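You operate a simulated robot arm through the tools that you are given. There is no shell and no other tool. Be economical: measure what you need, move in short steps, check, and stop when the job is done.

Carry out the task below with a simulated robot arm. There is one attempt and no reset: what you move stays moved.

TASK
Put the cartridge from the top of the window table on top of the brown cedar block there.
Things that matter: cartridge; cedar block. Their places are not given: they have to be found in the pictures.

It is judged by the outcome, as a careful person would: the job done as asked, and still so three seconds after it is handed in. It fails if anything else is knocked over, pushed out of place, dropped, spilled or broken.

THE ROBOT
A 6-joint arm with a two-finger parallel gripper, fixed in place. Base frame: the origin is at the foot of the arm, x ahead of it, y to its left, z up; the work surface is at about z = 0. Lengths are in m, angles in rad, forces in N, time in s.
With the tool pointing down near the work surface it reaches from about 0.18 to 0.46 m from the base axis. Its first joint turns from -1.222 to 1.222 rad. Payload 1.9 kg.
Tool frame: the origin (TCP) lies between the finger pads and is the grasp point; the fingertips stand 0.023 m ahead of it; z points along the fingers, y is the line along which they close. The gripper opens to 0.094 m. The fingers are 0.038 m wide and 0.01 m thick; the gripper's body (0.054 by 0.096 m) begins 0.039 m behind the TCP.
Orientation is that of the tool frame in the base frame, as [roll, pitch, yaw] about the fixed x, y, z axes, in that order (R = Rz(yaw) Ry(pitch) Rx(roll)). With the fingers straight down and closing along the base's y, the tool's x points along the base's -x, its y along +y and its z along -z.

THE INTERFACE
- The arm moves only by the tool nudge_tool. Its argument "targets" is one flat list of numbers, 4 for each row, row after row: the shift along the base's x, y, z in units of 500 mm (1.0 is 500 mm), then the turn about the base's z in units of 90 degrees (1.0 is 90 degrees). In form: [dx, dy, dz, twist, dx, dy, dz, twist, ...]. A call has 1 to 8 rows; each row is the pose to reach, as a shift and turn from the pose commanded when the call began. "gripper" is the gripper command, from -1 (fully open) to 1 (shut), values between in proportion, set as the call begins (left out, the last holds). A call with a number of a shift or a turn outside -1 to 1 is refused whole. A row lasts 0.2 s, in which the tool goes at most 0.05 m and 0.15 rad; a call with a longer step from one row to the next is refused whole, and so is a gripper value outside its range. A pose out of reach is approached as far as the arm can. The call stops where the force on the tool passes 40 N (or 10 N more than at its start, if that is more) or the arm is blocked; 0.2 s more then pass. The fingers move at their own pace (about 0.108 m/s each) and stop on an object; they squeeze with about 25 N. The grip force told is the motor's: it shows also when the fingers shut on nothing. Time passes only in rows, and 0.2 s behind the last, so rows that repeat a pose let the fingers close. It gives the time, the measured TCP pose, the force on the tool (base axes), the opening and the grip force at its end, in the units of the frame above (readings bear some noise).
- Cameras (640 x 400 px; columns grow to the right, rows downward): "scene" is fixed at [0.0386, 0.2966, 0.4383]; the picture's right is [-0.91, -0.42, 0.00], its down [-0.18, 0.40, -0.90] and it looks along [0.38, -0.82, -0.44] (base axes); focal length 346 px, centre (320, 200). "wrist" rides on the gripper at [-0.039, 0, -0.044] in the tool frame; the picture's right is [0.00, -1.00, 0.00], its down [0.97, 0.00, -0.24] and it looks along [0.24, 0.00, 0.97] (tool axes); focal length 218 px, centre (320, 200).
- grab_frame(camera): a new picture of that camera. No time passes.
- point_at(camera, pixels): for up to 12 pixels [column, row] of the newest picture of that camera ("zoom" is the newest enlarged one), the place [x, y, z] in the base frame of the surface seen there, good to about 0.002 m. No time passes.
- zoom(camera, box): a new picture of the part [left, top, right, bottom] of that camera's present view, enlarged. No time passes.
- sign_off(): hands the job in; it is judged then, once.

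Work in short steps. Measure before you move; look again where a grasp or a placing could have gone wrong, and mend it. You have 60 turns and 14 pictures in all, the two below and enlarged ones among them. Open the gripper and draw the arm clear of the work before you hand the job in, unless the task says otherwise; then end with one line.

The tools are called after "Call:" by a JSON object that holds its "name" and its "arguments". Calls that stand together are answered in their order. nudge_tool: Moves the arm, as the interface text tells. Its arguments: {"type":"object","properties":{"targets":{"type":"array","items":{"type":"number"}},"gripper":{"type":"number"}},"required":["targets"]} The other tools are called the same way: grab_frame (camera) takes a picture; point_at (camera, pixels) gives the place of the surface under pixels of a picture; zoom (camera, box) takes an enlarged picture of a part of a camera's view; sign_off () hands the job in.

At the start:

```text
t: 0.0
eef_pos: [0.1905, -0.2581, 0.281]
tool_rot: [-3.14, -0.001, 3.139]
wrist_force: [0.2, 0.4, 0.2]
grip_width: 0.0939
gripper_force: 0.0
```

scene: 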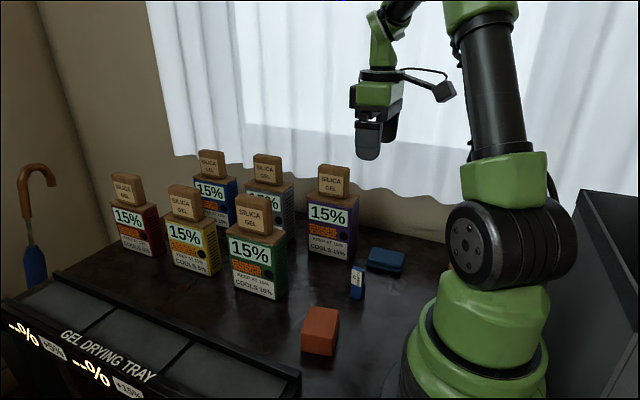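
wrist: 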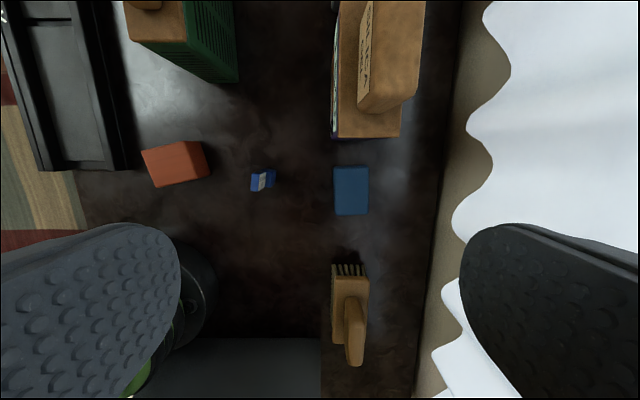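

The scene shows a small blue labelled item at (357,282), a red-brown block at (320,330) and a blue block at (386,260). I'll zoom in to identify them.

Call:
{"name": "zoom", "arguments": {"camera": "scene", "box": [280, 230, 440, 370]}}

Call:
{"name": "zoom", "arguments": {"camera": "wrist", "box": [120, 120, 400, 380]}}

```text
2.86 times, centred on (360, 300) of scene
```

zoom: 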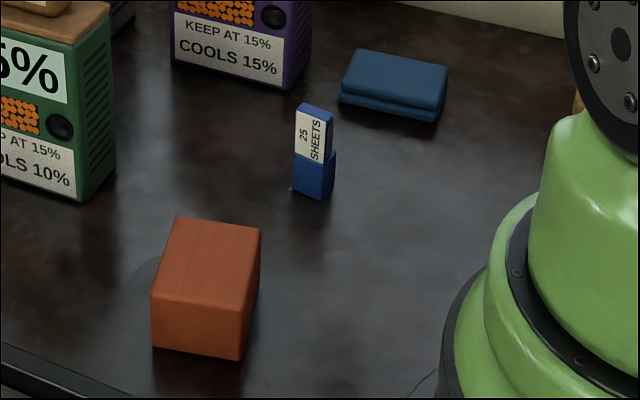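

```text
1.54 times, centred on (260, 250) of wrist
```

zoom: 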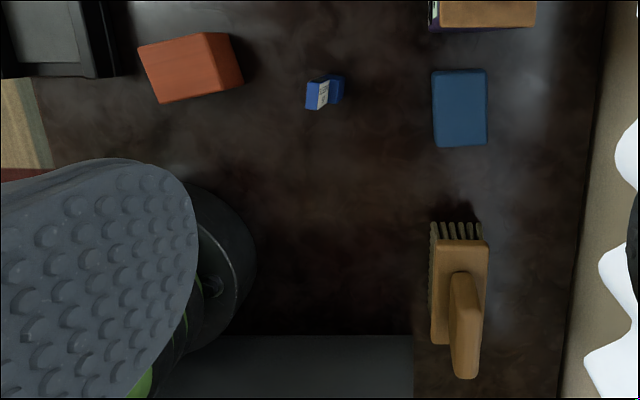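

The small blue item reads "25 SHEETS", which doesn't settle what it is. Next I'll look at the labelled boxes.

Call:
{"name": "zoom", "arguments": {"camera": "scene", "box": [100, 140, 370, 310]}}

Call:
{"name": "zoom", "arguments": {"camera": "scene", "box": [0, 260, 320, 400]}}

```text
2.35 times, centred on (235, 225) of scene
```

zoom: 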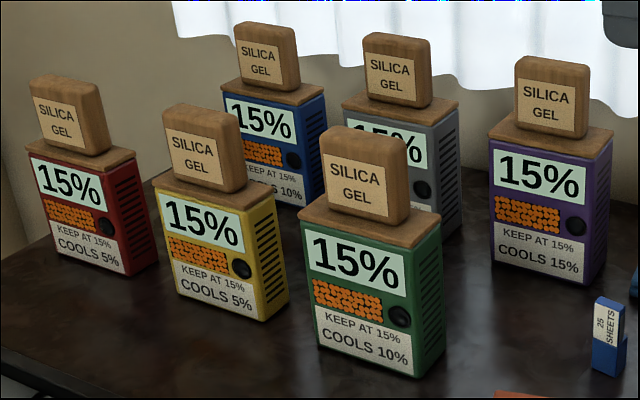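

```text
2.00 times, centred on (160, 330) of scene
```

zoom: 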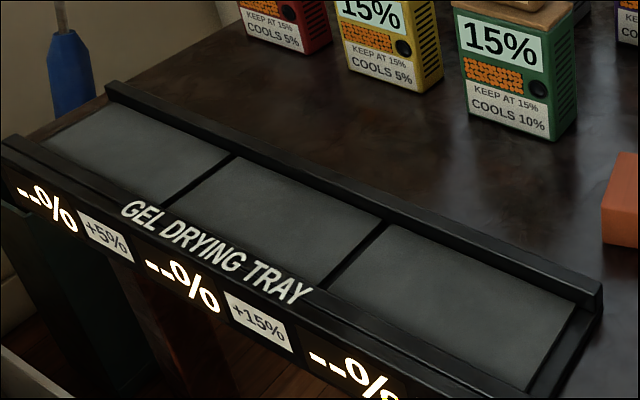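

The only unique small item is the blue "25 SHEETS" piece, which would fit a staple-type cartridge. The six gel boxes are all alike. I'll measure the small item and the cedar block.

Call:
{"name": "point_at", "arguments": {"camera": "scene", "pixels": [[358, 268], [353, 270], [363, 271], [352, 294], [358, 298], [363, 292], [310, 309], [337, 312], [331, 335], [303, 331], [330, 353], [304, 347]]}}

Call:
{"name": "point_at", "arguments": {"camera": "wrist", "pixels": [[255, 182], [262, 182], [268, 177], [273, 172], [254, 188], [272, 182], [146, 153], [200, 145], [205, 175], [158, 184], [350, 190], [262, 210]]}}

Call:
{"name": "zoom", "arguments": {"camera": "wrist", "box": [222, 155, 302, 205]}}

```text
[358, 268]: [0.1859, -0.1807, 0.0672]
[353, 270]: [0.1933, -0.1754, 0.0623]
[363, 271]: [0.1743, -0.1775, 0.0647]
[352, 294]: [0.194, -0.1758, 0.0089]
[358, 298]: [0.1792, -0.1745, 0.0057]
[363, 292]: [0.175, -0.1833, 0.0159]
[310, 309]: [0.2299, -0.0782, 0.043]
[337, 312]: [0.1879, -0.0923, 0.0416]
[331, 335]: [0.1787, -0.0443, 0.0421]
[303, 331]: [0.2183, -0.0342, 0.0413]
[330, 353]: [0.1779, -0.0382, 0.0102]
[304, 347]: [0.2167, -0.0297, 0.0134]
```

```text
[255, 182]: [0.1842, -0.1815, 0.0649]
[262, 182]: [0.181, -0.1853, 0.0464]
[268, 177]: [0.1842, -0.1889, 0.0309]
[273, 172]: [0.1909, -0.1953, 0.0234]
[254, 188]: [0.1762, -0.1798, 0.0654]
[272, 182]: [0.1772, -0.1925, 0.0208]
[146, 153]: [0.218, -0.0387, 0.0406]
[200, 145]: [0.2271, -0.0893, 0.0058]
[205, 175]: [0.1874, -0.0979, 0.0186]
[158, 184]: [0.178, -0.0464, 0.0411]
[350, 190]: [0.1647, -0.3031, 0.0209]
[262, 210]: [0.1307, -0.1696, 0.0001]
```

```text
8.00 times, centred on (262, 180) of wrist
```

zoom: 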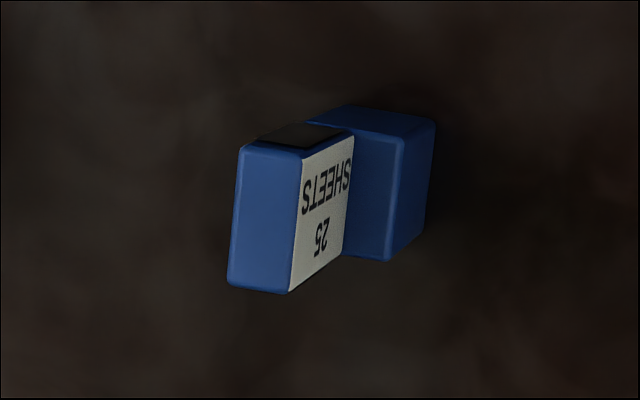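

The enlarged view shows a two-step part with a thin upright and a wider foot. I'll measure its corners in this zoom.

Call:
{"name": "point_at", "arguments": {"camera": "zoom", "pixels": [[246, 152], [295, 160], [285, 286], [234, 280], [310, 210], [335, 200], [360, 140], [398, 148], [385, 250], [365, 235], [425, 135], [300, 133]]}}

```text
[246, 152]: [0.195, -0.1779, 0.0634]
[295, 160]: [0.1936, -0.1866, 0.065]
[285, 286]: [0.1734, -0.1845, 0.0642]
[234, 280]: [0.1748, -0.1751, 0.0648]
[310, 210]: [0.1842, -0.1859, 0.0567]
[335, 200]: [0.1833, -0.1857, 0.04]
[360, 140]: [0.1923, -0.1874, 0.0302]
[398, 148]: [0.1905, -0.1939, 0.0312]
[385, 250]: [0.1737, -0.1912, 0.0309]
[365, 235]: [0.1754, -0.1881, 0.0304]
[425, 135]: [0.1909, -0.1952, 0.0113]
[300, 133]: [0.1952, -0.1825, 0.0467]
```

The upright is centred near (0.184, -0.181), about 10 mm thick along y, yawed about -0.12 rad, with its top at 0.065 and the foot step at 0.031. Next I'll check how close the neighbouring boxes are.

Call:
{"name": "point_at", "arguments": {"camera": "scene", "pixels": [[282, 240], [250, 215], [270, 215], [350, 210], [345, 190], [345, 170], [275, 290]]}}

Call:
{"name": "nudge_tool", "arguments": {"targets": [-0.006, 0.077, 0, -0.038, -0.013, 0.154, 0, -0.076, -0.013, 0.154, 0, -0.076], "gripper": -1}}

```text
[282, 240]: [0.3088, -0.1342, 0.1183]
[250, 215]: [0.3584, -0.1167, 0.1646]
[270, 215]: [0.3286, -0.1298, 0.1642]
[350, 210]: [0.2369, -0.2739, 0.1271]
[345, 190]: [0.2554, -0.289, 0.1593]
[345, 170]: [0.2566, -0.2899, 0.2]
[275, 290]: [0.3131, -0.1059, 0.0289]
```

```text
t: 0.8
eef_pos: [0.1827, -0.1813, 0.2791]
tool_rot: [-3.137, 0.0, 3.019]
wrist_force: [-0.1, 0.2, 0.2]
grip_width: 0.094
gripper_force: 0.0
```

All clear: the green box starts at x about 0.30 and the purple one at y about -0.27. I'll descend to roughly z 0.10 and check.

Call:
{"name": "nudge_tool", "arguments": {"targets": [0, 0, -0.09, 0, 0, 0, -0.18, 0, 0, 0, -0.27, 0, 0, 0, -0.36, 0, 0, 0, -0.36, 0]}}

Call:
{"name": "grab_frame", "arguments": {"camera": "wrist"}}

```text
t: 2.0
eef_pos: [0.1815, -0.181, 0.1012]
tool_rot: [3.141, 0.0, 3.018]
wrist_force: [-1.3, -0.3, 0.0]
grip_width: 0.094
gripper_force: 0.2
```

```text
6 pictures are left
```

wrist: 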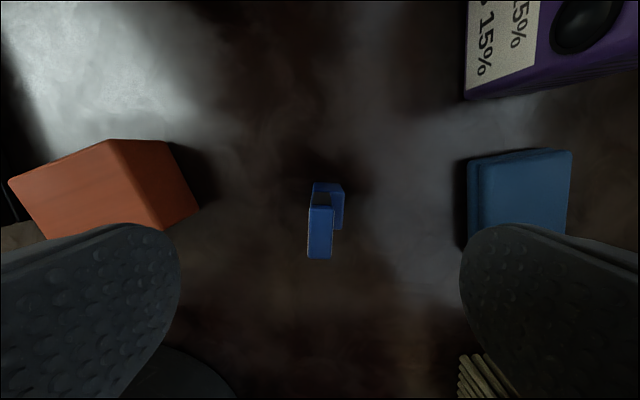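

The upright at (320,232) is centred and aligned between the fingers. I'll go down 0.043 m, then close.

Call:
{"name": "nudge_tool", "arguments": {"targets": [0.004, 0, -0.045, 0, 0.004, 0, -0.084, 0, 0.004, 0, -0.084, 0]}}

Call:
{"name": "nudge_tool", "arguments": {"targets": [0, 0, 0, 0, 0, 0, 0, 0, 0, 0, 0, 0, 0, 0, 0, 0], "gripper": 1}}

```text
t: 2.8
eef_pos: [0.1849, -0.1823, 0.058]
tool_rot: [-3.14, -0.001, 3.022]
wrist_force: [-0.8, 1.2, 0.7]
grip_width: 0.0941
gripper_force: 0.0
```

```text
t: 3.8
eef_pos: [0.1842, -0.1815, 0.058]
tool_rot: [3.141, 0.0, 3.021]
wrist_force: [-0.1, 0.5, 0.4]
grip_width: 0.0094
gripper_force: 24.9
```

The cartridge is held at 9.4 mm. I'll lift it 0.08 m, then carry it by (+0.020, +0.123) to above the cedar block.

Call:
{"name": "nudge_tool", "arguments": {"targets": [0, 0, 0.04, 0, 0, 0, 0.1, 0, 0, 0, 0.16, 0, 0.01, 0.06, 0.16, 0, 0.02, 0.13, 0.16, 0, 0.03, 0.19, 0.16, 0, 0.04, 0.246, 0.16, 0, 0.04, 0.246, 0.16, 0]}}

Call:
{"name": "grab_frame", "arguments": {"camera": "scene"}}

```text
t: 5.6
eef_pos: [0.2054, -0.0576, 0.1394]
tool_rot: [-3.141, -0.002, 3.018]
wrist_force: [0.0, -0.2, -0.8]
grip_width: 0.0092
gripper_force: 24.9
```

```text
5 pictures are left
```

scene: 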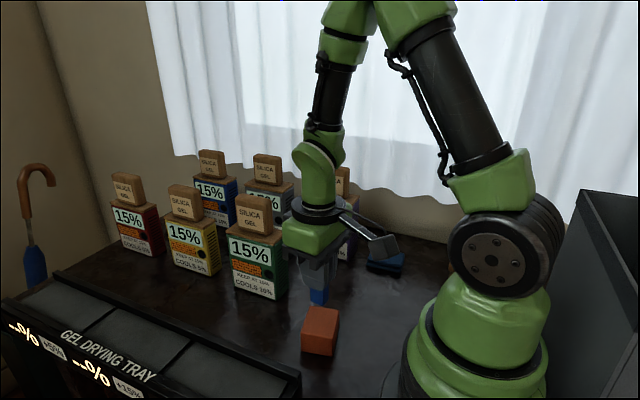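

The cartridge bottom is visible near (318,303) above the block. I'll measure both heights.

Call:
{"name": "point_at", "arguments": {"camera": "scene", "pixels": [[318, 301], [318, 297], [320, 312], [320, 325], [312, 300], [324, 300]]}}

Call:
{"name": "nudge_tool", "arguments": {"targets": [0, 0, -0.03, 0, 0, 0, -0.055, 0, 0, 0, -0.068, 0, 0, 0, -0.068, 0]}}

Call:
{"name": "zoom", "arguments": {"camera": "scene", "box": [270, 240, 380, 370]}}

```text
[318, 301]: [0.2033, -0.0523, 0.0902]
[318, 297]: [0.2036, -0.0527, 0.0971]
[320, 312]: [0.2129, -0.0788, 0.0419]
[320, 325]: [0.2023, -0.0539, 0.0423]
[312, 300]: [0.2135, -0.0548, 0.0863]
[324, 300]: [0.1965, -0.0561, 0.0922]
```

```text
t: 6.6
eef_pos: [0.2051, -0.0588, 0.1028]
tool_rot: [-3.141, 0.0, 3.02]
wrist_force: [0.2, -0.5, -0.4]
grip_width: 0.0091
gripper_force: 25.2
```

```text
3.08 times, centred on (325, 305) of scene
```

zoom: 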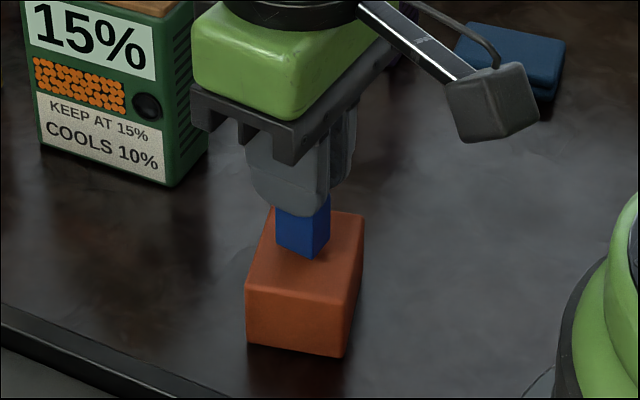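

It hovers about 3 mm above the top. I'll lower in 1 mm steps and watch the force.

Call:
{"name": "nudge_tool", "arguments": {"targets": [0, 0, -0.002, 0, 0, 0, -0.004, 0, 0, 0, -0.005, 0]}}

```text
t: 7.4
eef_pos: [0.2049, -0.0592, 0.1024]
tool_rot: [-3.141, 0.001, 3.023]
wrist_force: [0.4, 0.1, 1.0]
grip_width: 0.0091
gripper_force: 25.3
```

Call:
{"name": "nudge_tool", "arguments": {"targets": [0, 0, -0.002, 0, 0, 0, -0.003, 0, 0, 0, -0.003, 0]}}

```text
t: 8.2
eef_pos: [0.2044, -0.059, 0.1007]
tool_rot: [-3.14, 0.0, 3.022]
wrist_force: [-0.2, -0.1, -0.8]
grip_width: 0.0092
gripper_force: 24.5
```

No contact force yet, so I'll go on down slightly.

Call:
{"name": "nudge_tool", "arguments": {"targets": [0, 0, -0.001, 0, 0, 0, -0.002, 0, 0, 0, -0.002, 0]}}

Call:
{"name": "nudge_tool", "arguments": {"targets": [0, 0, -0.001, 0, 0, 0, -0.001, 0]}}

```text
t: 9.0
eef_pos: [0.205, -0.0585, 0.0995]
tool_rot: [-3.141, -0.001, 3.02]
wrist_force: [-0.5, -0.6, -0.4]
grip_width: 0.0092
gripper_force: 25.0
```

```text
t: 9.6
eef_pos: [0.2028, -0.0592, 0.0986]
tool_rot: [-3.139, 0.001, 3.022]
wrist_force: [0.3, 0.1, -0.4]
grip_width: 0.0087
gripper_force: 25.4
```

Call:
{"name": "nudge_tool", "arguments": {"targets": [0, 0, -0.001, 0, 0, 0, -0.001, 0]}}

Call:
{"name": "zoom", "arguments": {"camera": "scene", "box": [290, 270, 350, 340]}}

```text
t: 10.2
eef_pos: [0.2036, -0.0597, 0.0982]
tool_rot: [-3.139, 0.0, 3.02]
wrist_force: [-0.1, 0.6, 0.3]
grip_width: 0.0091
gripper_force: 24.9
```

```text
5.71 times, centred on (320, 305) of scene
```

zoom: 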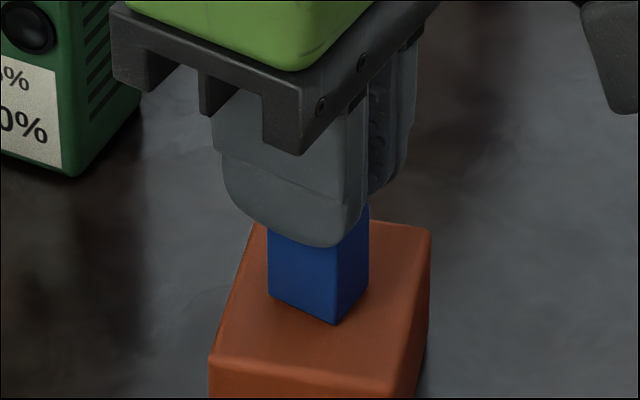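

Call:
{"name": "point_at", "arguments": {"camera": "zoom", "pixels": [[333, 318], [275, 288], [362, 288], [330, 332], [268, 310], [255, 235], [420, 240], [300, 350]]}}

```text
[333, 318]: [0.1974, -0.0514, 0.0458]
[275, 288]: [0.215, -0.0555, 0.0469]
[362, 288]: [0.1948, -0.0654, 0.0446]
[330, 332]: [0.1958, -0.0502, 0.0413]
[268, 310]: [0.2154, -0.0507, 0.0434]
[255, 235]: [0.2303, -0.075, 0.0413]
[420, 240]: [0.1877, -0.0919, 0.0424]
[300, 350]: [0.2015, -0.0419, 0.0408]
```

The foot sits about 1 mm from the top at most. I'll lower until a force shows.

Call:
{"name": "nudge_tool", "arguments": {"targets": [0, 0, -0.001, 0, 0, 0, -0.002, 0, 0, 0, -0.002, 0]}}

```text
t: 11.0
eef_pos: [0.2051, -0.0583, 0.0986]
tool_rot: [-3.141, 0.001, 3.021]
wrist_force: [-0.5, -0.2, 12.4]
grip_width: 0.0089
gripper_force: 25.1
```

That's contact, at 12 N. I'll ease up 0.5 mm, then open.

Call:
{"name": "nudge_tool", "arguments": {"targets": [0, 0, 0.001, 0, 0, 0, 0.001, 0]}}

Call:
{"name": "nudge_tool", "arguments": {"targets": [0, 0, 0, 0, 0, 0, 0, 0, 0, 0, 0, 0], "gripper": -0.3}}

Call:
{"name": "nudge_tool", "arguments": {"targets": [0, 0, 0.03, 0, 0, 0, 0.1, 0, 0, 0, 0.19, 0, 0, 0, 0.28, 0, 0, -0.09, 0.28, 0, 0, -0.18, 0.28, 0, 0, -0.24, 0.28, 0, 0, -0.24, 0.28, 0]}}

Call:
{"name": "grab_frame", "arguments": {"camera": "scene"}}

```text
t: 11.6
eef_pos: [0.2057, -0.0587, 0.096]
tool_rot: [-3.139, 0.0, 3.02]
wrist_force: [-0.5, -0.7, 5.7]
grip_width: 0.0091
gripper_force: 25.6
```

```text
t: 12.4
eef_pos: [0.2049, -0.0594, 0.0979]
tool_rot: [-3.138, 0.001, 3.021]
wrist_force: [0.4, -0.3, -0.1]
grip_width: 0.0612
gripper_force: 0.0
```

```text
t: 14.2
eef_pos: [0.203, -0.1802, 0.2373]
tool_rot: [-3.139, 0.0, 3.02]
wrist_force: [-0.2, 0.0, 0.1]
grip_width: 0.0609
gripper_force: 0.1
```

```text
2 pictures are left
```

scene: 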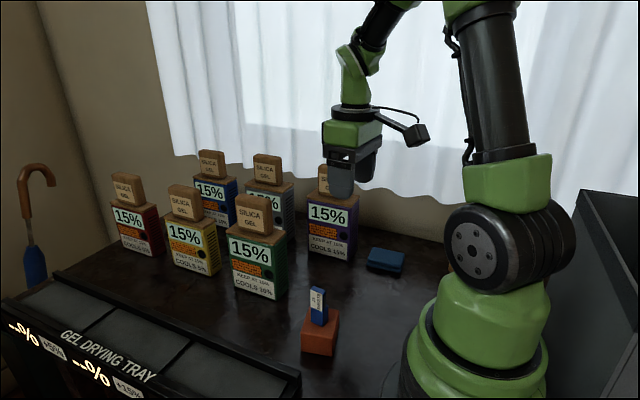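

The cartridge stands upright on the cedar block at (318,305), nothing else has moved, and the arm is clear. I'll hand the job in.

Call:
{"name": "sign_off", "arguments": {}}

```text
The job is handed in.
```

I placed the cartridge upright on top of the brown cedar block, and nothing else moved. I took "the cartridge" to be the small blue "25 SHEETS" piece, because it was the only single item that fit; the six silica gel boxes are all alike.
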